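You operate a simulated robot arm through the tools that you are given. There is no shell and no other tool.

The job below is to be done with a simulated two-armed robot. You get a single attempt, and the scene is never put back.

JOB
Swap the white basket in the spare pot for the purple one.
Fine: hold the pot while you unscrew its lid; lid and white basket end on the parts mat; the pot stays open.
Where things are to end (x, y in the base frame): pot lid within 0.06 m of [0.44, -0.3]; white basket within 0.06 m of [0.44, -0.44].

Only the result counts: the job must be done as asked and must still hold three seconds after the hand-in. Knocking over, shifting, dropping, spilling or breaking anything else fails it. Lids that push on must go on centred and level and be pressed home; caps that screw on are set level and turned clockwise until they are tight.

ROBOT AND FRAMES
Two 7-joint arms with two-finger parallel grippers on one trunk, on a base that drives. Base frame: it is fixed to the floor where the robot stands at the start and does not move with it; the origin is under the middle of the robot, x ahead of it, y to its left, z up; the surface under the hand at the start is at about z = 0.86. Units: m, rad, N and s.
The left shoulder is at the start at [0.07, 0.163, 1.17], the right one opposite. With the tool pointing down near the work surface each hand reaches from about 0.4 to 0.88 m from the robot's upright axis, wherever it stands, measured 20 degrees to its own side. Places, roughly: ft pot neck [0.5, -0.1, 1]; inside of the spare pot [0.5, -0.1, 0.9]; parts mat [0.4, -0.4, 0.9]. Payload 3.43 kg a hand.
The TCP of each hand is the grasp point between the finger pads, 0.034 m short of the fingertips. In the tool frame z runs along the fingers and y along their closing line. Largest opening 0.128 m; finger width 0.024, thickness 0.012; the body of the gripper, 0.048 by 0.13 m, starts 0.096 m behind the TCP.
Orientation is told as [roll, pitch, yaw] about the base's x, y, z axes, in that order, counted from this pose: with the fingers straight down and closing along the base's y, the tool's x points along the base's -x, its y along +y and its z along -z.

CONTROLS
- The arms move only by the tool jog_arm. It takes "left_deltas", "right_deltas" or both (then of equal length, played together; a hand with none holds still); each is a list of rows, each a list of 7 numbers: the closure in counts, from 0 (fully open) to 255 (shut), then the shift along the tool's x, y, z in m, then the turn, a rotation vector about the tool's x, y, z in rad. In form: [[claw, x, y, z, ax, ay, az], ...]. A call has 1 to 20 rows; each row is the pose to reach, as a shift and turn from the pose commanded when the call began, along the tool's axes at that moment. Each row takes 0.2 s and may step no farther than 0.05 m and 0.15 rad from the row before; otherwise, or with a gripper value out of range, the whole call is refused. A pose out of reach is approached as far as the arm can. The call stops where the force on the tool passes 50 N (or 10 N more than at its start, if that is more) or the arm is blocked; 0.2 s more then pass. Each finger travels about 0.153 m/s and halts on what it meets, pressing with about 39 N; the grip force reading is that of the motor and also rises with nothing between the fingers. The clock runs only during rows and for 0.2 s after the last one: add rows that repeat a pose to give the fingers time. The reply holds the time, the measured pose of the TCP, the force on the tool along the base axes, the opening and the grip force, in the units named above and with some noise, with the torque about the TCP (base axes, N m) and any sound that the robot's microphone picked up, and new pictures: "pictures" is both (left out), scene, wrist or none (wrist: the cameras of the hands that moved).
- Cameras (640 x 400 px; columns grow to the right, rows downward): "scene" is now at [0.1322, -0.0403, 1.4055]; the picture's right is [-0.45, -0.89, 0.00], its down [-0.45, 0.23, -0.86] and it looks along [0.77, -0.39, -0.51] (base axes); focal length 214 px, centre (320, 200). "left" rides on the left gripper at [0.076, 0.011, -0.16] in its tool frame; the picture's right is [-0.15, 0.99, 0.00], its down [-0.88, -0.13, -0.46] and it looks along [-0.45, -0.07, 0.89] (tool axes); focal length 234 px, centre (320, 200). "right" rides on the right gripper at [0.076, -0.011, -0.16] in its tool frame; the picture's right is [0.15, 0.99, 0.00], its down [-0.88, 0.13, -0.46] and it looks along [-0.45, 0.07, 0.89] (tool axes); focal length 234 px, centre (320, 200). There is no depth. A picture from a camera that has moved, and an enlarged one, comes with that camera's place and axes in the base frame and with its lens.
- raise_lower(by): slides the trunk up (or, below 0, down) by that many m; the arms and the scene camera ride with it, the base frame stays. It gives what a move gives, with no picture.
- base_move(legs): drives the robot by 1 to 6 legs, each [ahead, left, turn to the left] in m, m and rad, along the robot's own axes; the way and the turn of a leg run together, so that a leg with both is an arc; at most 1.5 m and 3.142 rad a leg. The arms and the cameras ride along, it lands a little off, and it stops where it bumps. It gives what a move gives, and a new picture of the scene camera.
- head_to(pan, tilt): turns the head with the scene camera to pan (to the left, within 1.501 rad either way) and tilt (down, from -0.506 to 1.204), counted from straight ahead of the robot. It gives what a move gives, and a new picture of the scene camera.
- zoom(camera, box): a new picture of the part [left, top, right, bottom] of that camera's present view, enlarged. It takes no simulated time.
- sign_off(): hands the job in; it is judged then, once.

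Nothing tells you exact positions but the pictures and the camera data. Unless the task says otherwise, let go and move clear before handing in.

The tools are called after ">>>" as a command line: name --argument value ..., lists and objects as JSON in quotes. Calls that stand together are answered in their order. jog_arm: Moves the arms, as the interface text tells. Its arguments: {"type":"object","properties":{"left_deltas":{"type":"array"},"right_deltas":{"type":"array"},"pictures":{"type":"string","enum":["both","scene","wrist","none"]}},"required":[]} The other tools are called the same way: raise_lower (by) slides the trunk up or down; base_move (legs) drives the base; head_to (pan, tilt) turns the head that bears the scene camera; zoom (camera, box) takes an enlarged picture of a part of a camera's view; sign_off () hands the job in.

At the start:

```text
time_s: 0.0
left_tool_pos: [0.5204, -0.0301, 1.3362]
left_ee_rot: [0.0, -0.001, 0.002]
left_wrist_force: [-0.4, 0.0, -0.9]
left_ft_torque: [0.01, -0.03, -0.02]
left_opening: 0.1281
left_grasp_force: 0.0
right_tool_pos: [0.408, -0.4424, 1.2556]
right_ee_rot: [0.001, -0.001, 0.001]
right_wrist_force: [0.4, -0.2, 0.1]
right_ft_torque: [0.01, 0.01, 0.0]
right_opening: 0.1279
right_grasp_force: 0.1
trunk travel left (down, up): [-0.65, 0.29]
robot x, y, heading: [0.0006, -0.0014, -0.004]
head pan, tilt: [-0.466, 0.531]
```

scene: 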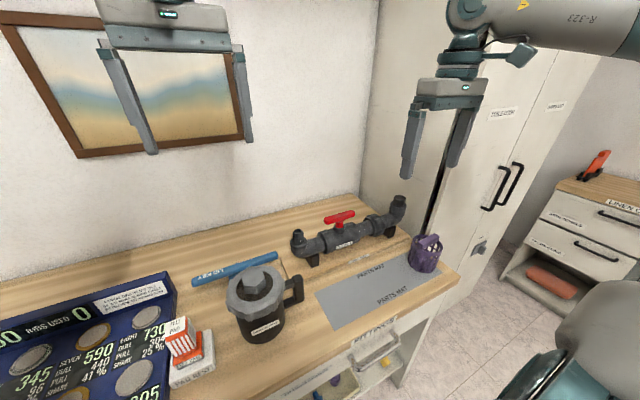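
right: 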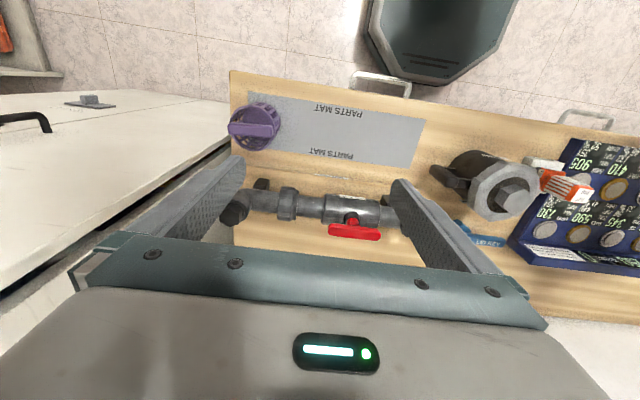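
left: 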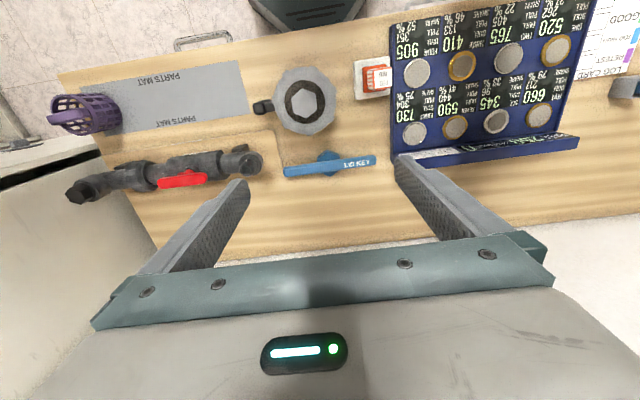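

I see the dark pot with its octagonal lid and hex boss near the middle of the bench, and the purple basket on the far end of the parts mat. I'll take close-up pictures first to locate things.

>>> zoom --camera "scene" --box '[180, 230, 340, 370]'

>>> zoom --camera "scene" --box '[300, 190, 480, 340]'

>>> zoom --camera "left" --box '[220, 40, 400, 190]'

>>> zoom --camera "right" --box '[200, 70, 440, 270]'

```text
2.86 times, centred on (260, 300) of scene
camera zoom: at [0.1322, -0.0403, 1.4055], right [-0.45, -0.89, 0.0], down [-0.45, 0.23, -0.86], along [0.77, -0.39, -0.51], focal length 613 px, centre (491, -86)
```

zoom: 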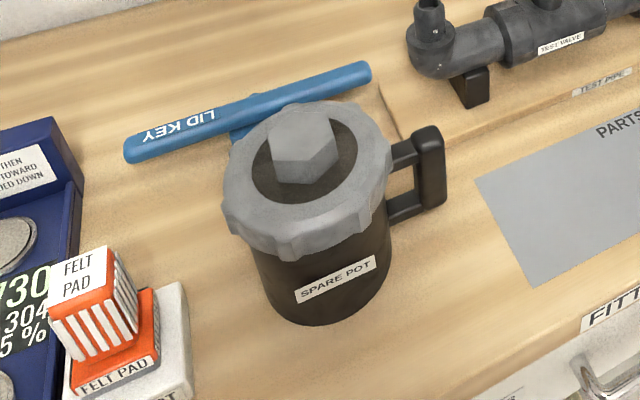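

```text
2.67 times, centred on (390, 265) of scene
camera zoom: at [0.1322, -0.0403, 1.4055], right [-0.45, -0.89, 0.0], down [-0.45, 0.23, -0.86], along [0.77, -0.39, -0.51], focal length 572 px, centre (133, 27)
```

zoom: 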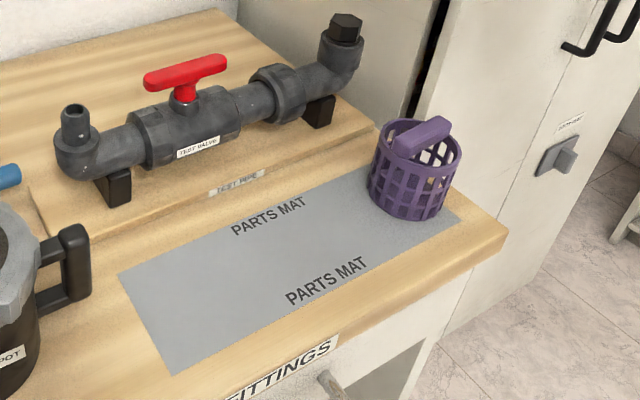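

```text
2.67 times, centred on (310, 115) of left
camera zoom: at [0.4443, -0.018, 1.494], right [0.15, 0.99, 0.0], down [0.88, -0.13, 0.46], along [0.45, -0.07, -0.89], focal length 624 px, centre (347, 427)
```

zoom: 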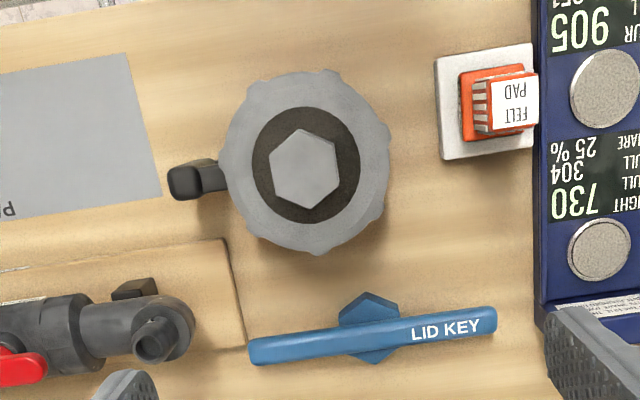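

```text
2.00 times, centred on (320, 170) of right
camera zoom: at [0.3316, -0.4531, 1.4165], right [-0.15, 0.99, 0.0], down [0.88, 0.13, 0.46], along [0.45, 0.07, -0.89], focal length 468 px, centre (320, 260)
```

zoom: 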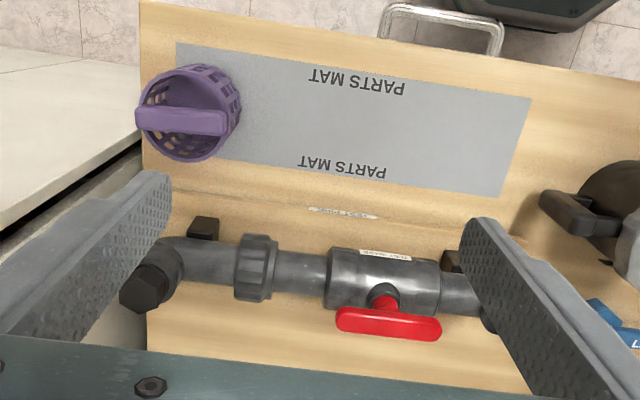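

The hex boss on the pot lid works out at about (0.476, -0.053, 1.013), and the purple basket at about (0.42, -0.575). I'll aim the head at the pot to see the handle and the hex better.

>>> head_to --pan -0.2 --tilt 0.9

```text
time_s: 0.8
left_tool_pos: [0.5222, -0.0286, 1.3347]
left_ee_rot: [0.001, 0.001, 0.0]
left_wrist_force: [0.1, 0.9, 0.7]
left_ft_torque: [-0.04, 0.02, -0.02]
left_opening: 0.1282
left_grasp_force: 0.0
right_tool_pos: [0.4078, -0.4424, 1.2548]
right_ee_rot: [0.0, 0.001, 0.0]
right_wrist_force: [0.2, 0.0, -1.0]
right_ft_torque: [0.02, 0.0, 0.0]
right_opening: 0.1281
right_grasp_force: 0.1
trunk travel left (down, up): [-0.65, 0.29]
robot x, y, heading: [-0.0001, 0.0004, 0.001]
head pan, tilt: [-0.201, 0.901]
camera scene: at [0.1256, -0.0148, 1.3746], right [-0.2, -0.98, 0.0], down [-0.77, 0.16, -0.62], along [0.61, -0.12, -0.78], focal length 214 px, centre (320, 200)
```

scene: 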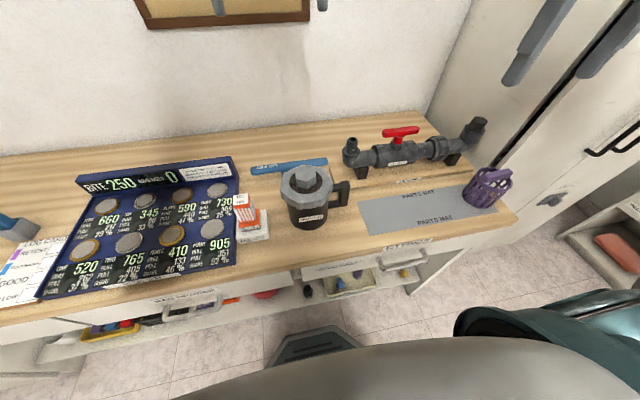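

>>> zoom --camera "scene" --box '[260, 140, 370, 240]'

>>> zoom --camera "scene" --box '[430, 150, 530, 230]'

>>> zoom --camera "left" --box '[20, 60, 180, 160]'

```text
4.00 times, centred on (315, 190) of scene
camera zoom: at [0.1256, -0.0148, 1.3746], right [-0.2, -0.98, 0.0], down [-0.77, 0.16, -0.62], along [0.61, -0.12, -0.78], focal length 858 px, centre (340, 240)
```

zoom: 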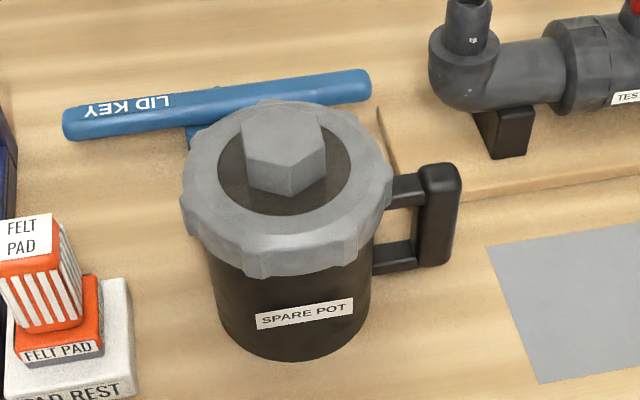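

```text
5.00 times, centred on (480, 190) of scene
camera zoom: at [0.1256, -0.0148, 1.3746], right [-0.2, -0.98, 0.0], down [-0.77, 0.16, -0.62], along [0.61, -0.12, -0.78], focal length 1072 px, centre (-480, 250)
```

zoom: 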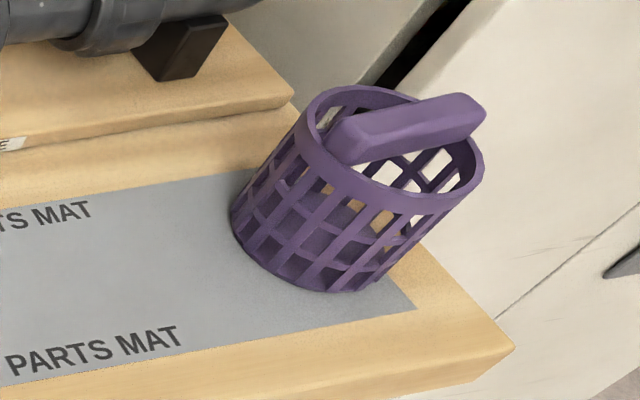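

```text
4.00 times, centred on (100, 110) of left
camera zoom: at [0.4443, -0.018, 1.494], right [0.15, 0.99, 0.0], down [0.88, -0.13, 0.46], along [0.45, -0.07, -0.89], focal length 937 px, centre (1200, 560)
```

zoom: 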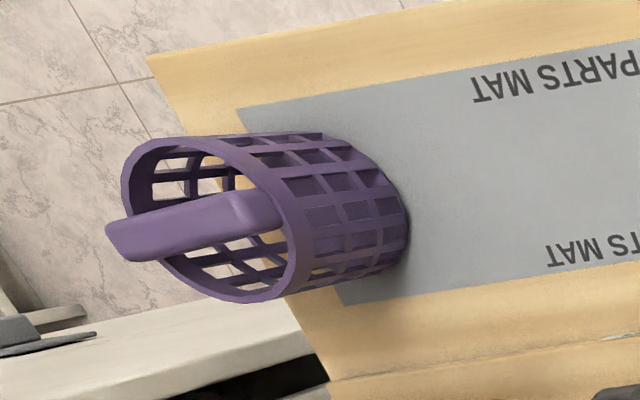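

The pot handle is on the right (-y) side, near (0.474, -0.148, z 0.89–0.98). The plan is for the right hand to hold the handle while the left hand unscrews the hex. I'll move the left hand over the lid for a closer look and turn the right hand in free air.

>>> jog_arm --left_deltas '[[0, 0.005, -0.003, 0.012, 0, 0, 0], [0, 0.01, -0.006, 0.024, 0, 0, 0], [0, 0.015, -0.009, 0.036, 0, 0, 0], [0, 0.02, -0.012, 0.048, 0, 0, 0], [0, 0.025, -0.015, 0.06, 0, 0, 0], [0, 0.03, -0.018, 0.072, 0, 0, 0], [0, 0.035, -0.021, 0.084, 0, 0, 0], [0, 0.04, -0.023, 0.096, 0, 0, 0], [0, 0.045, -0.025, 0.108, 0, 0, 0], [0, 0.045, -0.025, 0.12, 0, 0, 0], [0, 0.045, -0.025, 0.12, 0, 0, 0]]' --right_deltas '[[0, 0, 0, 0, 0, 0, 0.145], [0, 0, 0, 0, 0, 0, 0.29], [0, 0, 0, 0, 0, 0, 0.435], [0, 0, 0, 0, 0, 0, 0.58], [0, 0, 0, 0, 0, 0, 0.725], [0, 0, 0, 0, 0, 0, 0.87], [0, 0, 0, 0, 0, 0, 1.015], [0, 0, 0, 0, 0, 0, 1.16], [0, 0, 0, 0, 0, 0, 1.305], [0, 0, 0, 0, 0, 0, 1.45], [0, 0, 0, 0, 0, 0, 1.571]]'

```text
time_s: 3.2
left_tool_pos: [0.4761, -0.0542, 1.2159]
left_ee_rot: [0.001, -0.001, 0.001]
left_wrist_force: [0.2, -0.3, 0.0]
left_ft_torque: [0.01, 0.02, 0.0]
left_opening: 0.1281
left_grasp_force: 0.1
right_tool_pos: [0.4083, -0.4414, 1.2555]
right_ee_rot: [-0.001, 0.001, -1.573]
right_wrist_force: [0.0, 0.8, -0.8]
right_ft_torque: [0.01, -0.01, 0.01]
right_opening: 0.1278
right_grasp_force: 0.0
trunk travel left (down, up): [-0.65, 0.29]
robot x, y, heading: [-0.0005, -0.0008, 0.0]
head pan, tilt: [-0.201, 0.901]
camera scene: at [0.1252, -0.0146, 1.3746], right [-0.2, -0.98, 0.0], down [-0.77, 0.16, -0.62], along [0.61, -0.12, -0.78], focal length 214 px, centre (320, 200)
camera right: at [0.3965, -0.3658, 1.4163], right [0.99, 0.14, 0.0], down [0.13, -0.88, 0.46], along [0.07, -0.45, -0.89], focal length 234 px, centre (320, 200)
camera left: at [0.3995, -0.0424, 1.3747], right [0.14, 0.99, 0.0], down [0.88, -0.13, 0.46], along [0.45, -0.07, -0.89], focal length 234 px, centre (320, 200)
```

scene: 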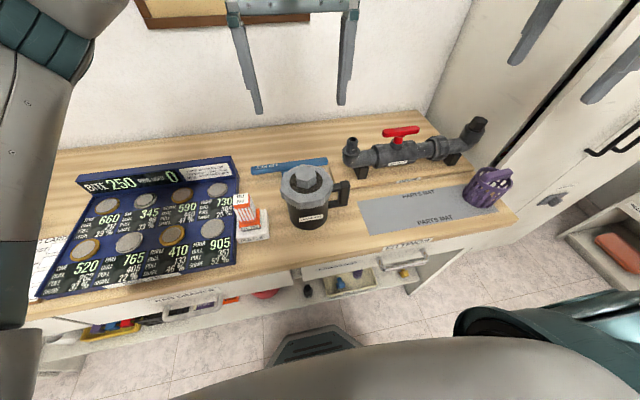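
right: 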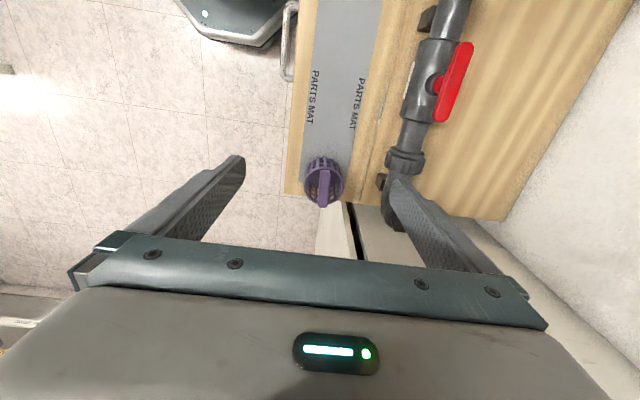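
left: 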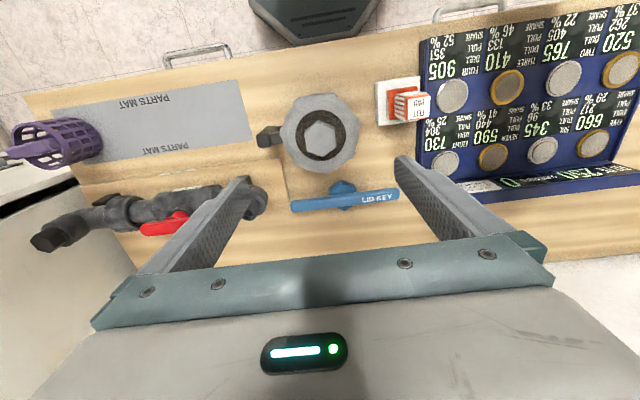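

>>> zoom --camera "left" --box '[250, 80, 390, 180]'

>>> zoom --camera "right" --box '[280, 130, 380, 220]'

>>> zoom --camera "scene" --box '[260, 140, 370, 240]'

```text
4.00 times, centred on (320, 130) of left
camera zoom: at [0.3995, -0.0424, 1.3747], right [0.14, 0.99, 0.0], down [0.88, -0.13, 0.46], along [0.45, -0.07, -0.89], focal length 937 px, centre (320, 480)
```

zoom: 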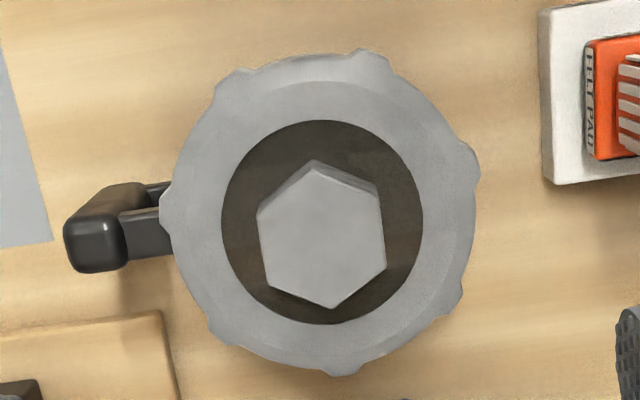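

```text
4.44 times, centred on (330, 175) of right
camera zoom: at [0.3965, -0.3658, 1.4163], right [0.99, 0.14, 0.0], down [0.13, -0.88, 0.46], along [0.07, -0.45, -0.89], focal length 1041 px, centre (276, 311)
```

zoom: 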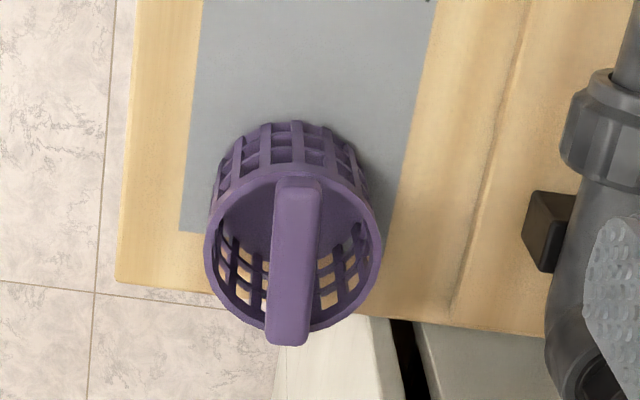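

```text
4.00 times, centred on (315, 190) of scene
camera zoom: at [0.1252, -0.0146, 1.3746], right [-0.2, -0.98, 0.0], down [-0.77, 0.16, -0.62], along [0.61, -0.12, -0.78], focal length 858 px, centre (340, 240)
```

zoom: 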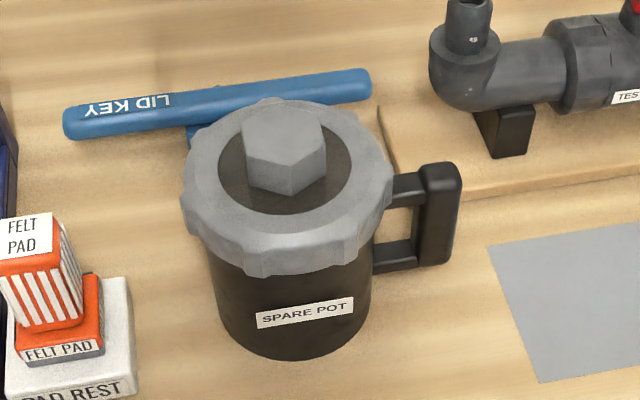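

The hex flats face ±y, so a yaw of 0 grips them squarely. It measures about 0.045 m across the flats, with its top near z≈1.02–1.03. Next I'll bring the right hand toward the handle and tilt it so the fingers point at the pot (+y and down).

>>> jog_arm --right_deltas '[[95, 0.03, 0.014, 0.022, 0, 0, 0], [95, 0.06, 0.028, 0.044, 0, 0, 0], [95, 0.09, 0.042, 0.066, 0, 0, 0], [95, 0.12, 0.056, 0.088, 0, 0, 0], [95, 0.1414, 0.066, 0.1055, 0, 0, 0], [95, 0.1414, 0.066, 0.1055, 0, 0.15, 0], [95, 0.1414, 0.066, 0.1055, 0, 0.3, 0], [95, 0.1414, 0.066, 0.1055, 0, 0.45, 0], [95, 0.1414, 0.066, 0.1055, 0, 0.6, 0], [95, 0.1414, 0.066, 0.1055, 0, 0.75, 0], [95, 0.1414, 0.066, 0.1055, 0, 0.9, 0], [95, 0.1414, 0.066, 0.1055, 0, 1.047, 0], [95, 0.1414, 0.066, 0.1055, 0, 1.047, 0]]'

```text
time_s: 6.0
left_tool_pos: [0.4765, -0.0529, 1.2158]
left_ee_rot: [-0.002, 0.001, 0.0]
left_wrist_force: [0.0, -0.7, 0.3]
left_ft_torque: [0.04, 0.0, 0.0]
left_opening: 0.1281
left_grasp_force: 0.0
right_tool_pos: [0.4738, -0.3, 1.1503]
right_ee_rot: [0.0, 1.05, -1.572]
right_wrist_force: [0.0, 0.2, 0.2]
right_ft_torque: [-0.01, 0.01, 0.0]
right_opening: 0.0803
right_grasp_force: 0.2
trunk travel left (down, up): [-0.65, 0.29]
robot x, y, heading: [0.0039, -0.0023, 0.005]
head pan, tilt: [-0.201, 0.901]
camera scene: at [0.1255, -0.0138, 1.3746], right [-0.2, -0.98, 0.0], down [-0.77, 0.16, -0.62], along [0.61, -0.12, -0.78], focal length 214 px, centre (320, 200)
camera right: at [0.4621, -0.4006, 1.2971], right [0.99, 0.07, 0.13], down [0.13, -0.83, -0.54], along [0.07, 0.55, -0.83], focal length 234 px, centre (320, 200)
```

scene: 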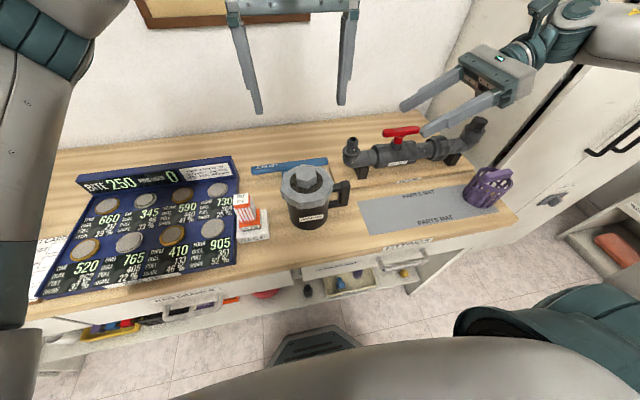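
right: 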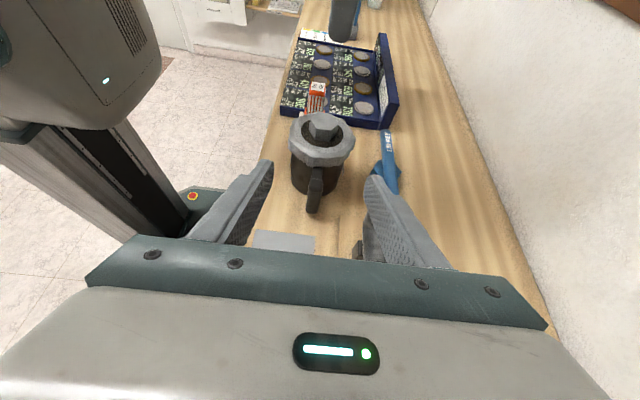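

The right hand is tilted and pointing at the handle. I'll check the alignment with a close-up.

>>> zoom --camera "right" --box '[250, 90, 400, 240]'

>>> zoom --camera "scene" --box '[380, 20, 560, 200]'

```text
2.67 times, centred on (325, 165) of right
camera zoom: at [0.4621, -0.4006, 1.2971], right [0.99, 0.07, 0.13], down [0.13, -0.83, -0.54], along [0.07, 0.55, -0.83], focal length 624 px, centre (307, 293)
```

zoom: 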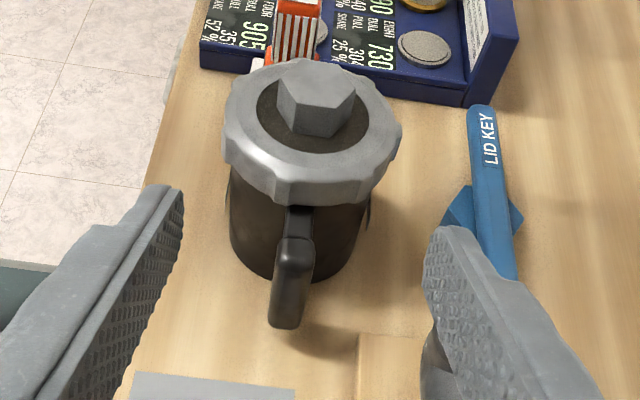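

```text
2.22 times, centred on (470, 110) of scene
camera zoom: at [0.1255, -0.0138, 1.3746], right [-0.2, -0.98, 0.0], down [-0.77, 0.16, -0.62], along [0.61, -0.12, -0.78], focal length 477 px, centre (-13, 400)
```

zoom: 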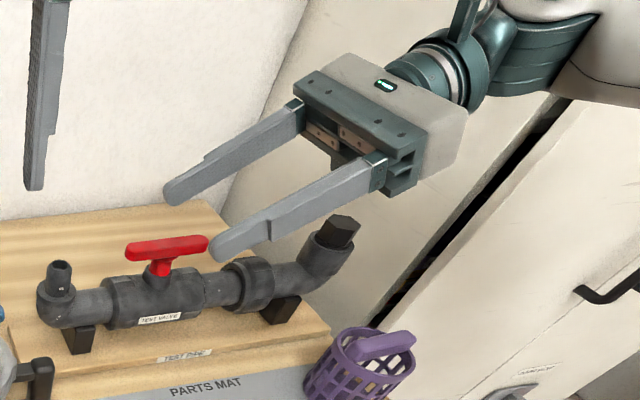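

>>> jog_arm --right_deltas '[[95, -0.0226, 0.001, 0.0269, 0, 0, 0], [95, -0.0452, 0.001, 0.0538, 0, 0, 0], [95, -0.0677, 0.002, 0.0807, 0, 0, 0], [95, -0.0903, 0.003, 0.1076, 0, 0, 0], [95, -0.1129, 0.003, 0.1345, 0, 0, 0], [95, -0.1129, 0.003, 0.1345, 0, 0, 0]]'

```text
time_s: 7.5
left_tool_pos: [0.475, -0.0536, 1.2151]
left_ee_rot: [0.0, 0.001, 0.001]
left_wrist_force: [-0.5, -0.3, 0.6]
left_ft_torque: [-0.01, -0.03, -0.02]
left_opening: 0.128
left_grasp_force: 0.1
right_tool_pos: [0.4762, -0.2434, 0.9855]
right_ee_rot: [0.003, 1.047, -1.572]
right_wrist_force: [-0.8, -0.5, 0.1]
right_ft_torque: [-0.01, -0.01, 0.03]
right_opening: 0.0804
right_grasp_force: 0.1
trunk travel left (down, up): [-0.65, 0.29]
robot x, y, heading: [0.0016, 0.0032, 0.004]
head pan, tilt: [-0.201, 0.901]
camera scene: at [0.1251, -0.0147, 1.3746], right [-0.2, -0.98, 0.0], down [-0.77, 0.16, -0.62], along [0.61, -0.12, -0.78], focal length 214 px, centre (320, 200)
camera right: at [0.465, -0.3432, 1.1313], right [0.99, 0.07, 0.13], down [0.13, -0.84, -0.53], along [0.07, 0.55, -0.84], focal length 234 px, centre (320, 200)
```

scene: 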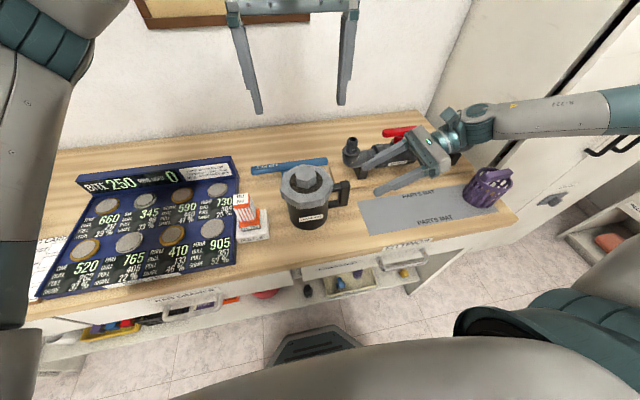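
right: 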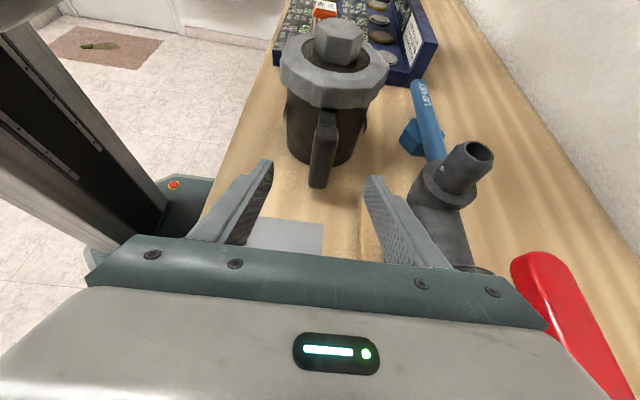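

>>> zoom --camera "scene" --box '[280, 90, 540, 250]'

>>> zoom --camera "right" --box '[220, 80, 420, 240]'

>>> zoom --camera "left" --box '[0, 60, 400, 310]'

```text
2.46 times, centred on (410, 170) of scene
camera zoom: at [0.1251, -0.0147, 1.3746], right [-0.2, -0.98, 0.0], down [-0.77, 0.16, -0.62], along [0.61, -0.12, -0.78], focal length 528 px, centre (98, 274)
```

zoom: 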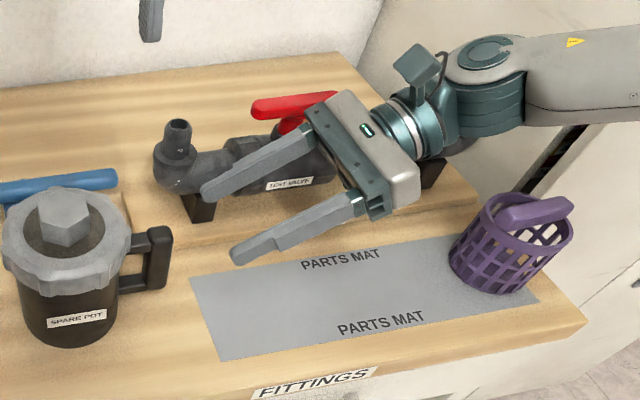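

```text
2.50 times, centred on (320, 160) of right
camera zoom: at [0.465, -0.3432, 1.1313], right [0.99, 0.07, 0.13], down [0.13, -0.84, -0.53], along [0.07, 0.55, -0.84], focal length 585 px, centre (320, 300)
```

zoom: 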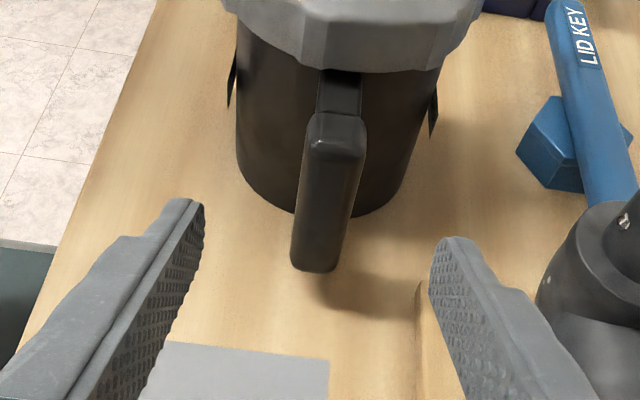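

```text
1.60 times, centred on (200, 185) of left
camera zoom: at [0.3994, -0.0424, 1.3748], right [0.15, 0.99, 0.0], down [0.88, -0.13, 0.46], along [0.45, -0.07, -0.89], focal length 375 px, centre (512, 224)
```

zoom: 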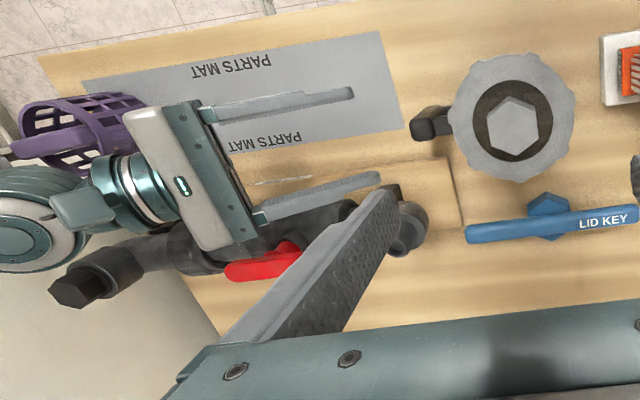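

The handle is between the fingers. I'll advance along the fingers so the handle bar sits between the pads, and check before closing.

>>> jog_arm --right_deltas '[[95, 0, 0.001, 0.03, 0, 0, 0], [95, 0, 0.001, 0.06, 0, 0, 0], [95, 0, 0.001, 0.085, 0, 0, 0], [95, 0, 0.001, 0.103, 0, 0, 0], [95, 0, 0.001, 0.103, 0, 0, 0]]'

>>> zoom --camera "right" --box '[220, 60, 420, 240]'

>>> zoom --camera "left" --box '[150, 80, 390, 230]'

>>> zoom --camera "scene" --box '[260, 100, 460, 240]'

```text
time_s: 8.7
left_tool_pos: [0.4743, -0.0551, 1.2154]
left_ee_rot: [-0.001, -0.001, 0.001]
left_wrist_force: [0.4, -0.1, -0.1]
left_ft_torque: [0.02, -0.02, -0.02]
left_opening: 0.1278
left_grasp_force: 0.1
right_tool_pos: [0.4764, -0.1524, 0.9329]
right_ee_rot: [0.0, 1.045, -1.571]
right_wrist_force: [-0.2, -0.2, -0.5]
right_ft_torque: [-0.01, 0.01, -0.01]
right_opening: 0.0801
right_grasp_force: 0.0
trunk travel left (down, up): [-0.65, 0.29]
robot x, y, heading: [-0.0013, -0.0017, 0.002]
head pan, tilt: [-0.201, 0.901]
camera scene: at [0.1251, -0.0154, 1.3746], right [-0.2, -0.98, 0.0], down [-0.77, 0.16, -0.62], along [0.61, -0.12, -0.78], focal length 214 px, centre (320, 200)
camera right: at [0.4652, -0.2538, 1.0799], right [0.99, 0.07, 0.13], down [0.13, -0.83, -0.53], along [0.07, 0.55, -0.84], focal length 234 px, centre (320, 200)
```

scene: 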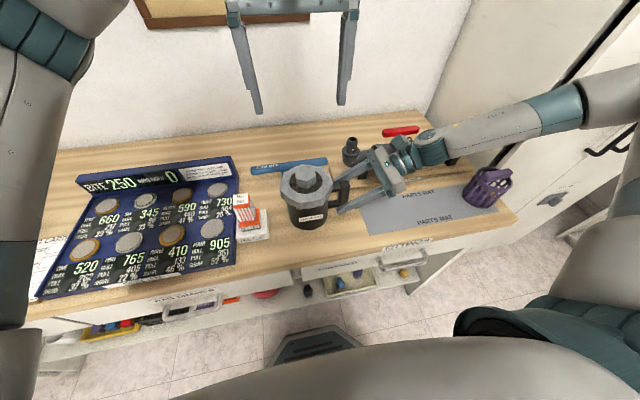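
right: 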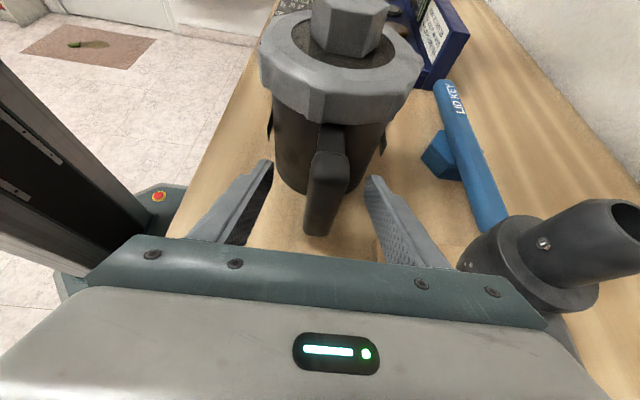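

```text
2.22 times, centred on (320, 150) of right
camera zoom: at [0.4652, -0.2538, 1.0799], right [0.99, 0.07, 0.13], down [0.13, -0.83, -0.53], along [0.07, 0.55, -0.84], focal length 520 px, centre (320, 311)
```

zoom: 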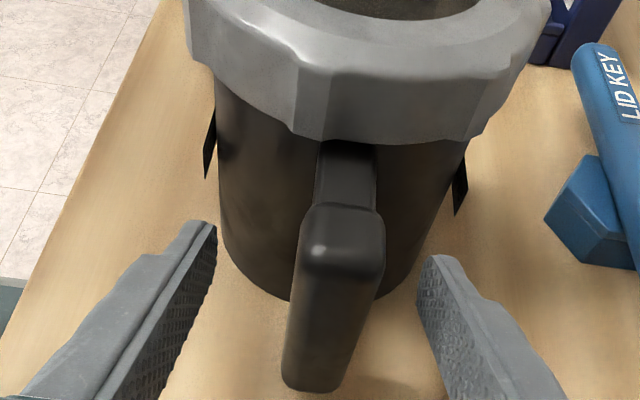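

```text
2.67 times, centred on (270, 155) of left
camera zoom: at [0.3994, -0.0431, 1.3748], right [0.15, 0.99, 0.0], down [0.88, -0.13, 0.46], along [0.45, -0.07, -0.89], focal length 624 px, centre (453, 320)
```

zoom: 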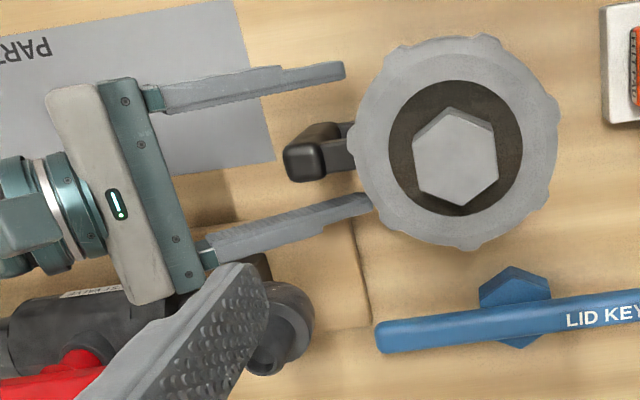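

```text
2.86 times, centred on (360, 170) of scene
camera zoom: at [0.1251, -0.0154, 1.3746], right [-0.2, -0.98, 0.0], down [-0.77, 0.16, -0.62], along [0.61, -0.12, -0.78], focal length 613 px, centre (206, 286)
```

zoom: 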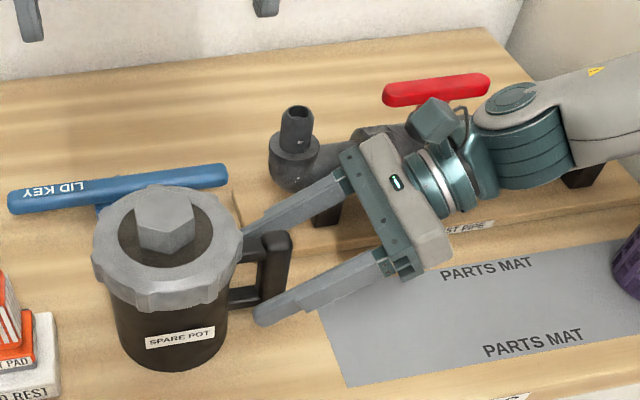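

The handle bar sits between the fingers and needs a nudge of about 3 mm in +x. I'll center on it and close.

>>> jog_arm --right_deltas '[[110, 0, 0.003, 0, 0, 0, 0], [140, 0, 0.003, 0, 0, 0, 0], [165, 0, 0.003, 0, 0, 0, 0], [185, 0, 0.003, 0, 0, 0, 0], [200, 0, 0.003, 0, 0, 0, 0], [220, 0, 0.003, 0, 0, 0, 0], [255, 0, 0.003, 0, 0, 0, 0], [255, 0, 0.003, 0, 0, 0, 0], [255, 0, 0.003, 0, 0, 0, 0]]'

>>> zoom --camera "right" --box '[220, 60, 420, 240]'

>>> zoom --camera "left" --box '[250, 80, 390, 180]'

```text
time_s: 10.7
left_tool_pos: [0.4758, -0.0537, 1.2159]
left_ee_rot: [-0.001, -0.001, 0.002]
left_wrist_force: [0.6, 0.4, 0.2]
left_ft_torque: [0.0, -0.04, -0.01]
left_opening: 0.1278
left_grasp_force: 0.0
right_tool_pos: [0.4807, -0.1518, 0.9332]
right_ee_rot: [-0.002, 1.047, -1.572]
right_wrist_force: [0.2, -1.0, 0.5]
right_ft_torque: [0.09, 0.06, 0.14]
right_opening: 0.0258
right_grasp_force: 38.9
trunk travel left (down, up): [-0.65, 0.29]
robot x, y, heading: [0.0022, -0.0003, 0.004]
head pan, tilt: [-0.201, 0.901]
camera scene: at [0.1256, -0.0148, 1.3745], right [-0.2, -0.98, 0.0], down [-0.77, 0.16, -0.62], along [0.61, -0.12, -0.78], focal length 214 px, centre (320, 200)
camera right: at [0.4688, -0.2529, 1.0799], right [0.99, 0.07, 0.13], down [0.13, -0.83, -0.53], along [0.07, 0.55, -0.84], focal length 234 px, centre (320, 200)
```

scene: 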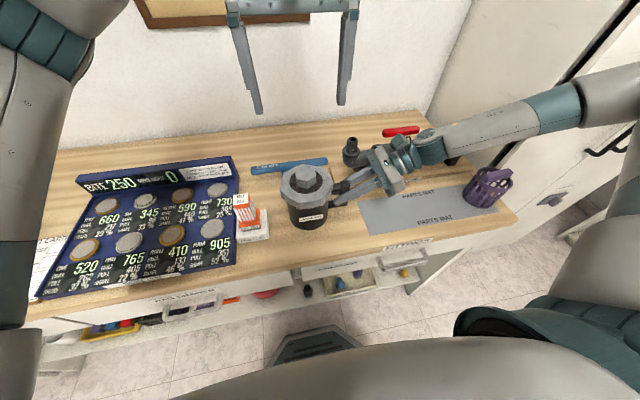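
right: 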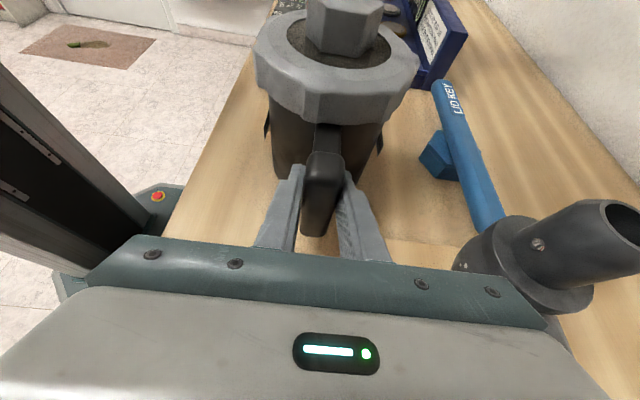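

```text
2.22 times, centred on (320, 150) of right
camera zoom: at [0.4688, -0.2529, 1.0799], right [0.99, 0.07, 0.13], down [0.13, -0.83, -0.53], along [0.07, 0.55, -0.84], focal length 520 px, centre (320, 311)
```

zoom: 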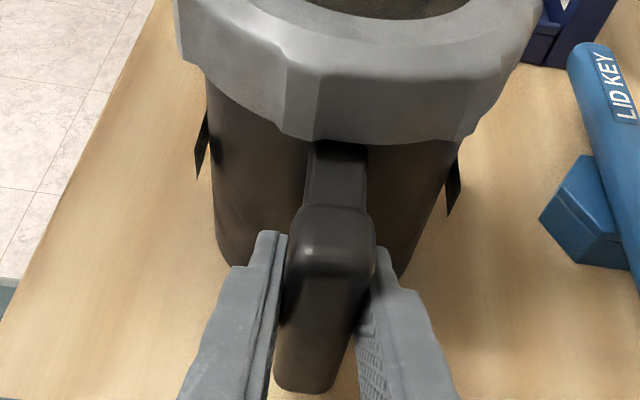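

```text
4.00 times, centred on (320, 130) of left
camera zoom: at [0.3998, -0.0425, 1.3747], right [0.14, 0.99, 0.0], down [0.88, -0.13, 0.46], along [0.45, -0.07, -0.89], focal length 937 px, centre (320, 480)
```

zoom: 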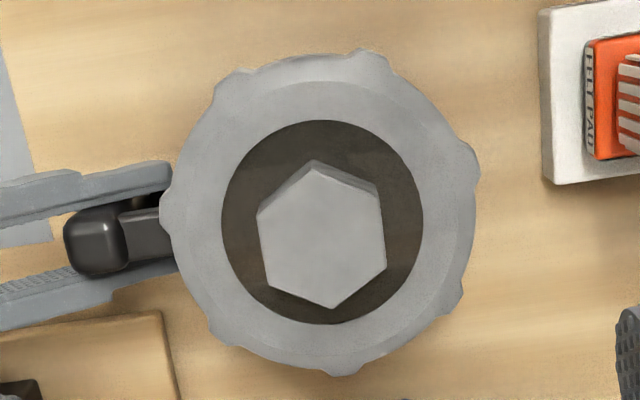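

The handle is firmly gripped (opening 0.026, 39 N) and the pot has not moved. Next I'll lower the left hand to just above the hex with the fingers part-closed to check the alignment.

>>> jog_arm --left_deltas '[[143, -0.002, 0, 0.035, 0, 0, 0], [143, -0.002, 0, 0.07, 0, 0, 0], [143, -0.002, 0, 0.105, 0, 0, 0], [143, -0.002, 0, 0.135, 0, 0, 0], [143, -0.002, 0, 0.135, 0, 0, 0]]'

>>> zoom --camera "left" --box '[220, 80, 420, 220]'

>>> zoom --camera "right" --box '[200, 0, 460, 180]'

>>> zoom --camera "scene" --box '[240, 80, 400, 240]'

```text
time_s: 11.8
left_tool_pos: [0.4784, -0.0548, 1.079]
left_ee_rot: [-0.001, -0.001, 0.002]
left_wrist_force: [0.3, -1.0, 0.5]
left_ft_torque: [0.01, 0.0, -0.01]
left_opening: 0.0561
left_grasp_force: 0.0
right_tool_pos: [0.4807, -0.153, 0.934]
right_ee_rot: [0.0, 1.047, -1.571]
right_wrist_force: [-1.4, -1.5, 1.1]
right_ft_torque: [0.04, 0.03, 0.08]
right_opening: 0.0259
right_grasp_force: 38.8
trunk travel left (down, up): [-0.65, 0.29]
robot x, y, heading: [-0.0004, 0.0031, -0.004]
head pan, tilt: [-0.201, 0.901]
camera scene: at [0.1254, -0.0148, 1.3745], right [-0.2, -0.98, 0.0], down [-0.77, 0.16, -0.62], along [0.61, -0.12, -0.78], focal length 214 px, centre (320, 200)
camera left: at [0.4015, -0.0431, 1.2386], right [0.14, 0.99, 0.0], down [0.88, -0.13, 0.46], along [0.45, -0.07, -0.89], focal length 234 px, centre (320, 200)
```

scene: 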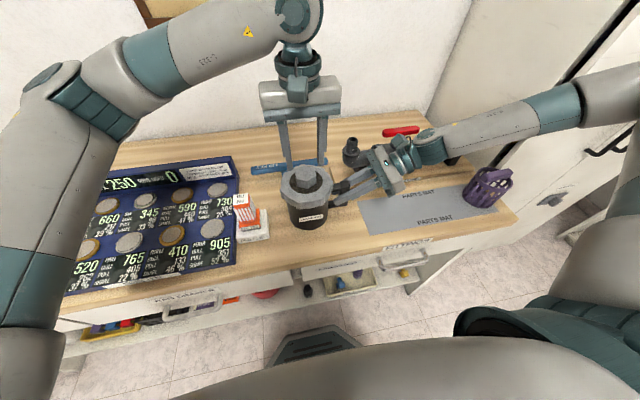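
left: 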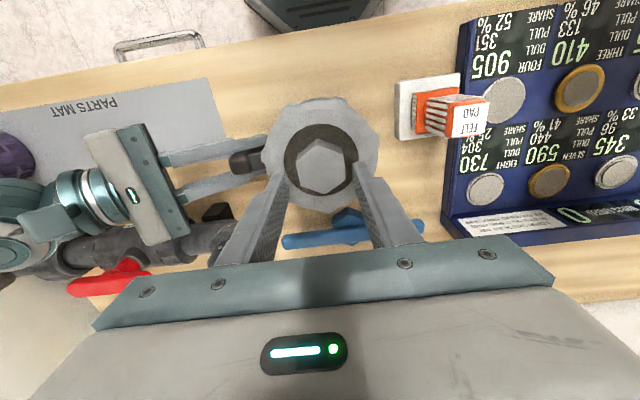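

```text
2.86 times, centred on (320, 150) of left
camera zoom: at [0.4015, -0.0431, 1.2386], right [0.14, 0.99, 0.0], down [0.88, -0.13, 0.46], along [0.45, -0.07, -0.89], focal length 669 px, centre (320, 343)
```

zoom: 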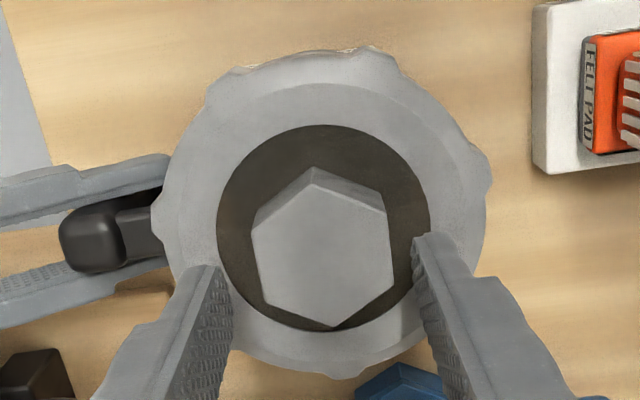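

```text
2.22 times, centred on (330, 90) of right
camera zoom: at [0.4687, -0.2529, 1.0799], right [0.99, 0.07, 0.13], down [0.13, -0.83, -0.53], along [0.07, 0.55, -0.84], focal length 520 px, centre (298, 444)
```

zoom: 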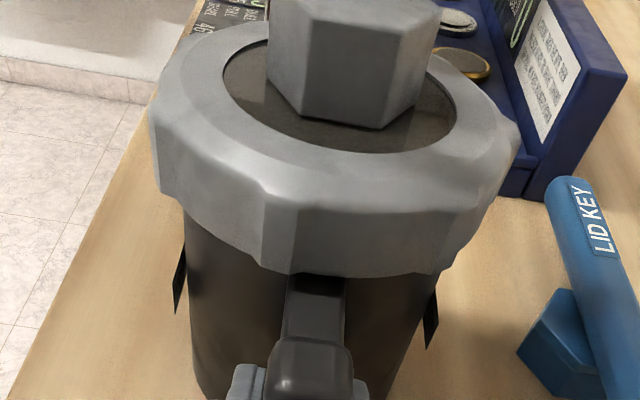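

```text
2.50 times, centred on (320, 160) of scene
camera zoom: at [0.1254, -0.0148, 1.3745], right [-0.2, -0.98, 0.0], down [-0.77, 0.16, -0.62], along [0.61, -0.12, -0.78], focal length 536 px, centre (320, 300)
```

zoom: 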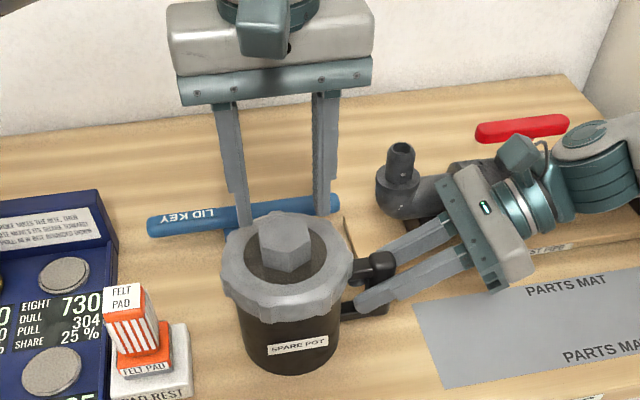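

The hex top is at about z≈1.023 with its base at about 0.996, and the left hand is centered over it. I'll turn the left hand clockwise 60° for the start of an unscrewing stroke, lower it, and grip the hex.

>>> jog_arm --left_deltas '[[143, 0, 0.001, 0, 0, 0, 0.15], [143, 0, 0.001, 0, 0, 0, 0.3], [143, 0, 0.001, 0, 0, 0, 0.45], [143, 0, 0.001, 0, 0, 0, 0.6], [143, 0, 0.001, 0, 0, 0, 0.75], [143, 0, 0.001, 0, 0, 0, 0.9], [143, 0, 0.001, 0, 0, 0, 1.0472], [143, 0, 0.001, 0.015, 0, 0, 1.0472], [143, 0, 0.001, 0.03, 0, 0, 1.0472], [143, 0, 0.001, 0.036, 0, 0, 1.0472], [143, 0, 0.001, 0.042, 0, 0, 1.0472], [143, 0, 0.001, 0.042, 0, 0, 1.0472]]'

>>> zoom --camera "left" --box '[220, 80, 420, 240]'

>>> zoom --camera "right" --box '[200, 0, 460, 180]'

>>> zoom --camera "scene" --box '[240, 80, 400, 240]'

```text
time_s: 14.4
left_tool_pos: [0.4771, -0.0519, 1.038]
left_ee_rot: [-0.001, 0.001, -1.045]
left_wrist_force: [-1.0, -0.7, 0.3]
left_ft_torque: [0.0, 0.02, 0.01]
left_opening: 0.0561
left_grasp_force: 0.0
right_tool_pos: [0.4804, -0.1532, 0.9341]
right_ee_rot: [0.0, 1.048, -1.571]
right_wrist_force: [-1.6, -0.7, 0.2]
right_ft_torque: [0.02, 0.05, 0.13]
right_opening: 0.0255
right_grasp_force: 38.7
trunk travel left (down, up): [-0.65, 0.29]
robot x, y, heading: [-0.0, 0.0011, -0.002]
head pan, tilt: [-0.201, 0.901]
camera scene: at [0.1254, -0.0147, 1.3745], right [-0.2, -0.98, 0.0], down [-0.77, 0.16, -0.62], along [0.61, -0.12, -0.78], focal length 214 px, centre (320, 200)
camera left: at [0.4488, 0.0185, 1.1974], right [0.93, 0.37, 0.0], down [0.33, -0.83, 0.46], along [0.17, -0.42, -0.89], focal length 234 px, centre (320, 200)
```

scene: 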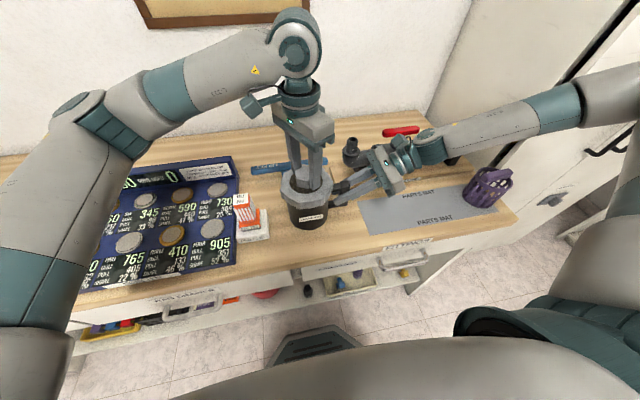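
left: 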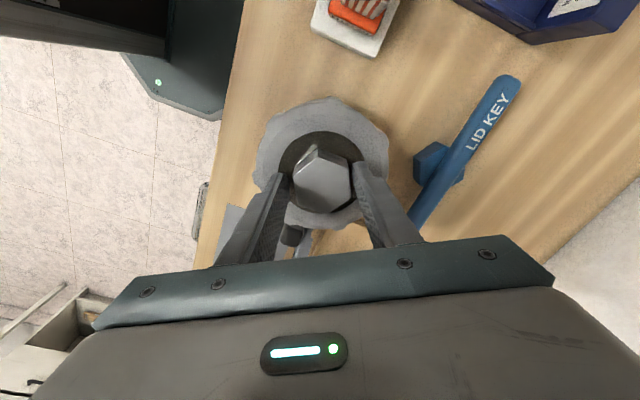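

```text
2.50 times, centred on (320, 160) of left
camera zoom: at [0.4488, 0.0185, 1.1974], right [0.93, 0.37, 0.0], down [0.33, -0.83, 0.46], along [0.17, -0.42, -0.89], focal length 585 px, centre (320, 300)
```

zoom: 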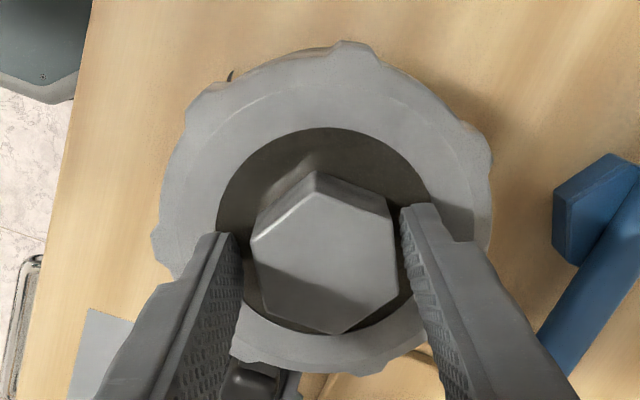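

```text
2.22 times, centred on (330, 90) of right
camera zoom: at [0.4687, -0.2529, 1.0799], right [0.99, 0.07, 0.13], down [0.13, -0.83, -0.53], along [0.07, 0.55, -0.84], focal length 520 px, centre (298, 444)
```

zoom: 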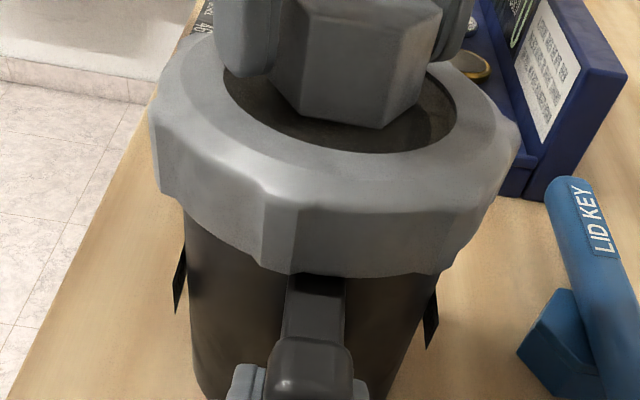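

```text
2.50 times, centred on (320, 160) of scene
camera zoom: at [0.1254, -0.0147, 1.3745], right [-0.2, -0.98, 0.0], down [-0.77, 0.16, -0.62], along [0.61, -0.12, -0.78], focal length 536 px, centre (320, 300)
```

zoom: 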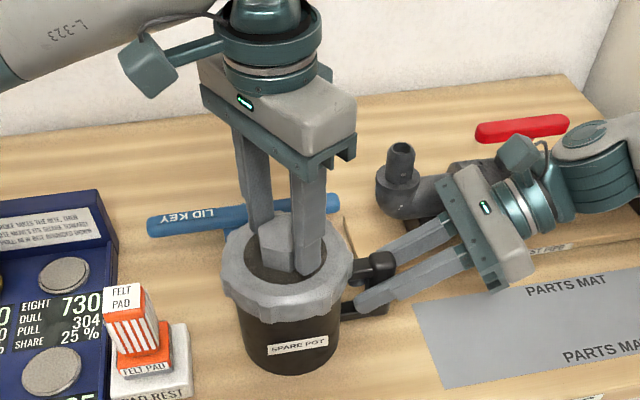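

The fingers straddle the hex flats evenly. I'll close on it now.

>>> jog_arm --left_deltas '[[155, 0, 0, 0, 0, 0, 0], [165, 0, 0, 0, 0, 0, 0], [180, 0, 0, 0, 0, 0, 0], [255, 0, 0, 0, 0, 0, 0], [255, 0, 0, 0, 0, 0, 0]]' --pictures "wrist"

```text
time_s: 15.7
left_tool_pos: [0.4786, -0.0516, 1.0387]
left_ee_rot: [0.001, 0.001, -1.042]
left_wrist_force: [11.8, 12.0, -0.2]
left_ft_torque: [0.68, -0.63, 0.15]
left_opening: 0.0452
left_grasp_force: 39.4
right_tool_pos: [0.4805, -0.1521, 0.9342]
right_ee_rot: [-0.002, 1.05, -1.572]
right_wrist_force: [-9.4, -11.4, 4.5]
right_ft_torque: [0.77, -0.32, 0.82]
right_opening: 0.026
right_grasp_force: 38.7
trunk travel left (down, up): [-0.65, 0.29]
robot x, y, heading: [-0.0036, -0.0005, -0.002]
head pan, tilt: [-0.201, 0.901]
camera left: at [0.4494, 0.0191, 1.1976], right [0.93, 0.37, 0.0], down [0.33, -0.83, 0.46], along [0.17, -0.42, -0.89], focal length 234 px, centre (320, 200)
```

left: 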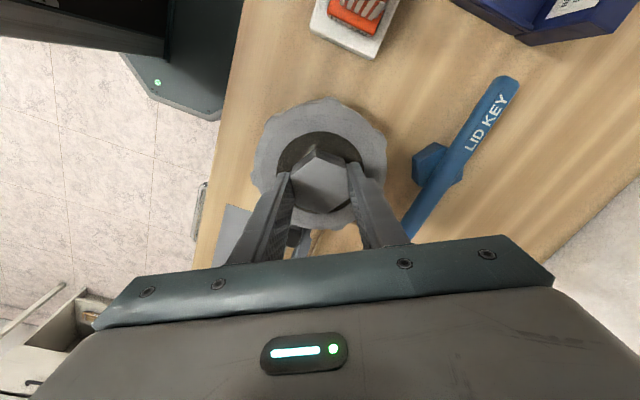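

The hex is gripped at 0.045 m with about 16 N of side load, so my centering is slightly off. I'll shift the left hand a little to relieve it before turning.

>>> jog_arm --left_deltas '[[255, 0.0003, 0.001, 0, 0, 0, 0], [255, 0.0003, 0.001, 0, 0, 0, 0]]' --pictures "none"

```text
time_s: 16.2
left_tool_pos: [0.4784, -0.0518, 1.0386]
left_ee_rot: [0.0, 0.0, -1.044]
left_wrist_force: [10.1, 8.6, 1.2]
left_ft_torque: [0.65, -0.53, 0.05]
left_opening: 0.0452
left_grasp_force: 38.7
right_tool_pos: [0.4798, -0.1531, 0.9332]
right_ee_rot: [0.0, 1.046, -1.571]
right_wrist_force: [-8.7, -8.4, 4.3]
right_ft_torque: [0.42, -0.28, 0.82]
right_opening: 0.0258
right_grasp_force: 39.0
trunk travel left (down, up): [-0.65, 0.29]
robot x, y, heading: [0.0001, 0.0001, -0.005]
head pan, tilt: [-0.201, 0.901]
```

>>> jog_arm --left_deltas '[[255, 0.0005, 0.0015, 0, 0, 0, 0], [255, 0.001, 0.003, 0, 0, 0, 0], [255, 0.001, 0.003, 0, 0, 0, 0]]' --pictures "none"

```text
time_s: 17.1
left_tool_pos: [0.4806, -0.0511, 1.0384]
left_ee_rot: [-0.003, -0.002, -1.049]
left_wrist_force: [-4.9, -14.1, -2.4]
left_ft_torque: [-0.47, 0.37, -0.23]
left_opening: 0.0454
left_grasp_force: 39.0
right_tool_pos: [0.4812, -0.153, 0.9324]
right_ee_rot: [0.001, 1.047, -1.571]
right_wrist_force: [3.2, 12.7, -0.8]
right_ft_torque: [-0.79, 0.16, -0.13]
right_opening: 0.0257
right_grasp_force: 38.8
trunk travel left (down, up): [-0.65, 0.29]
robot x, y, heading: [-0.0008, 0.0015, -0.004]
head pan, tilt: [-0.201, 0.901]
```

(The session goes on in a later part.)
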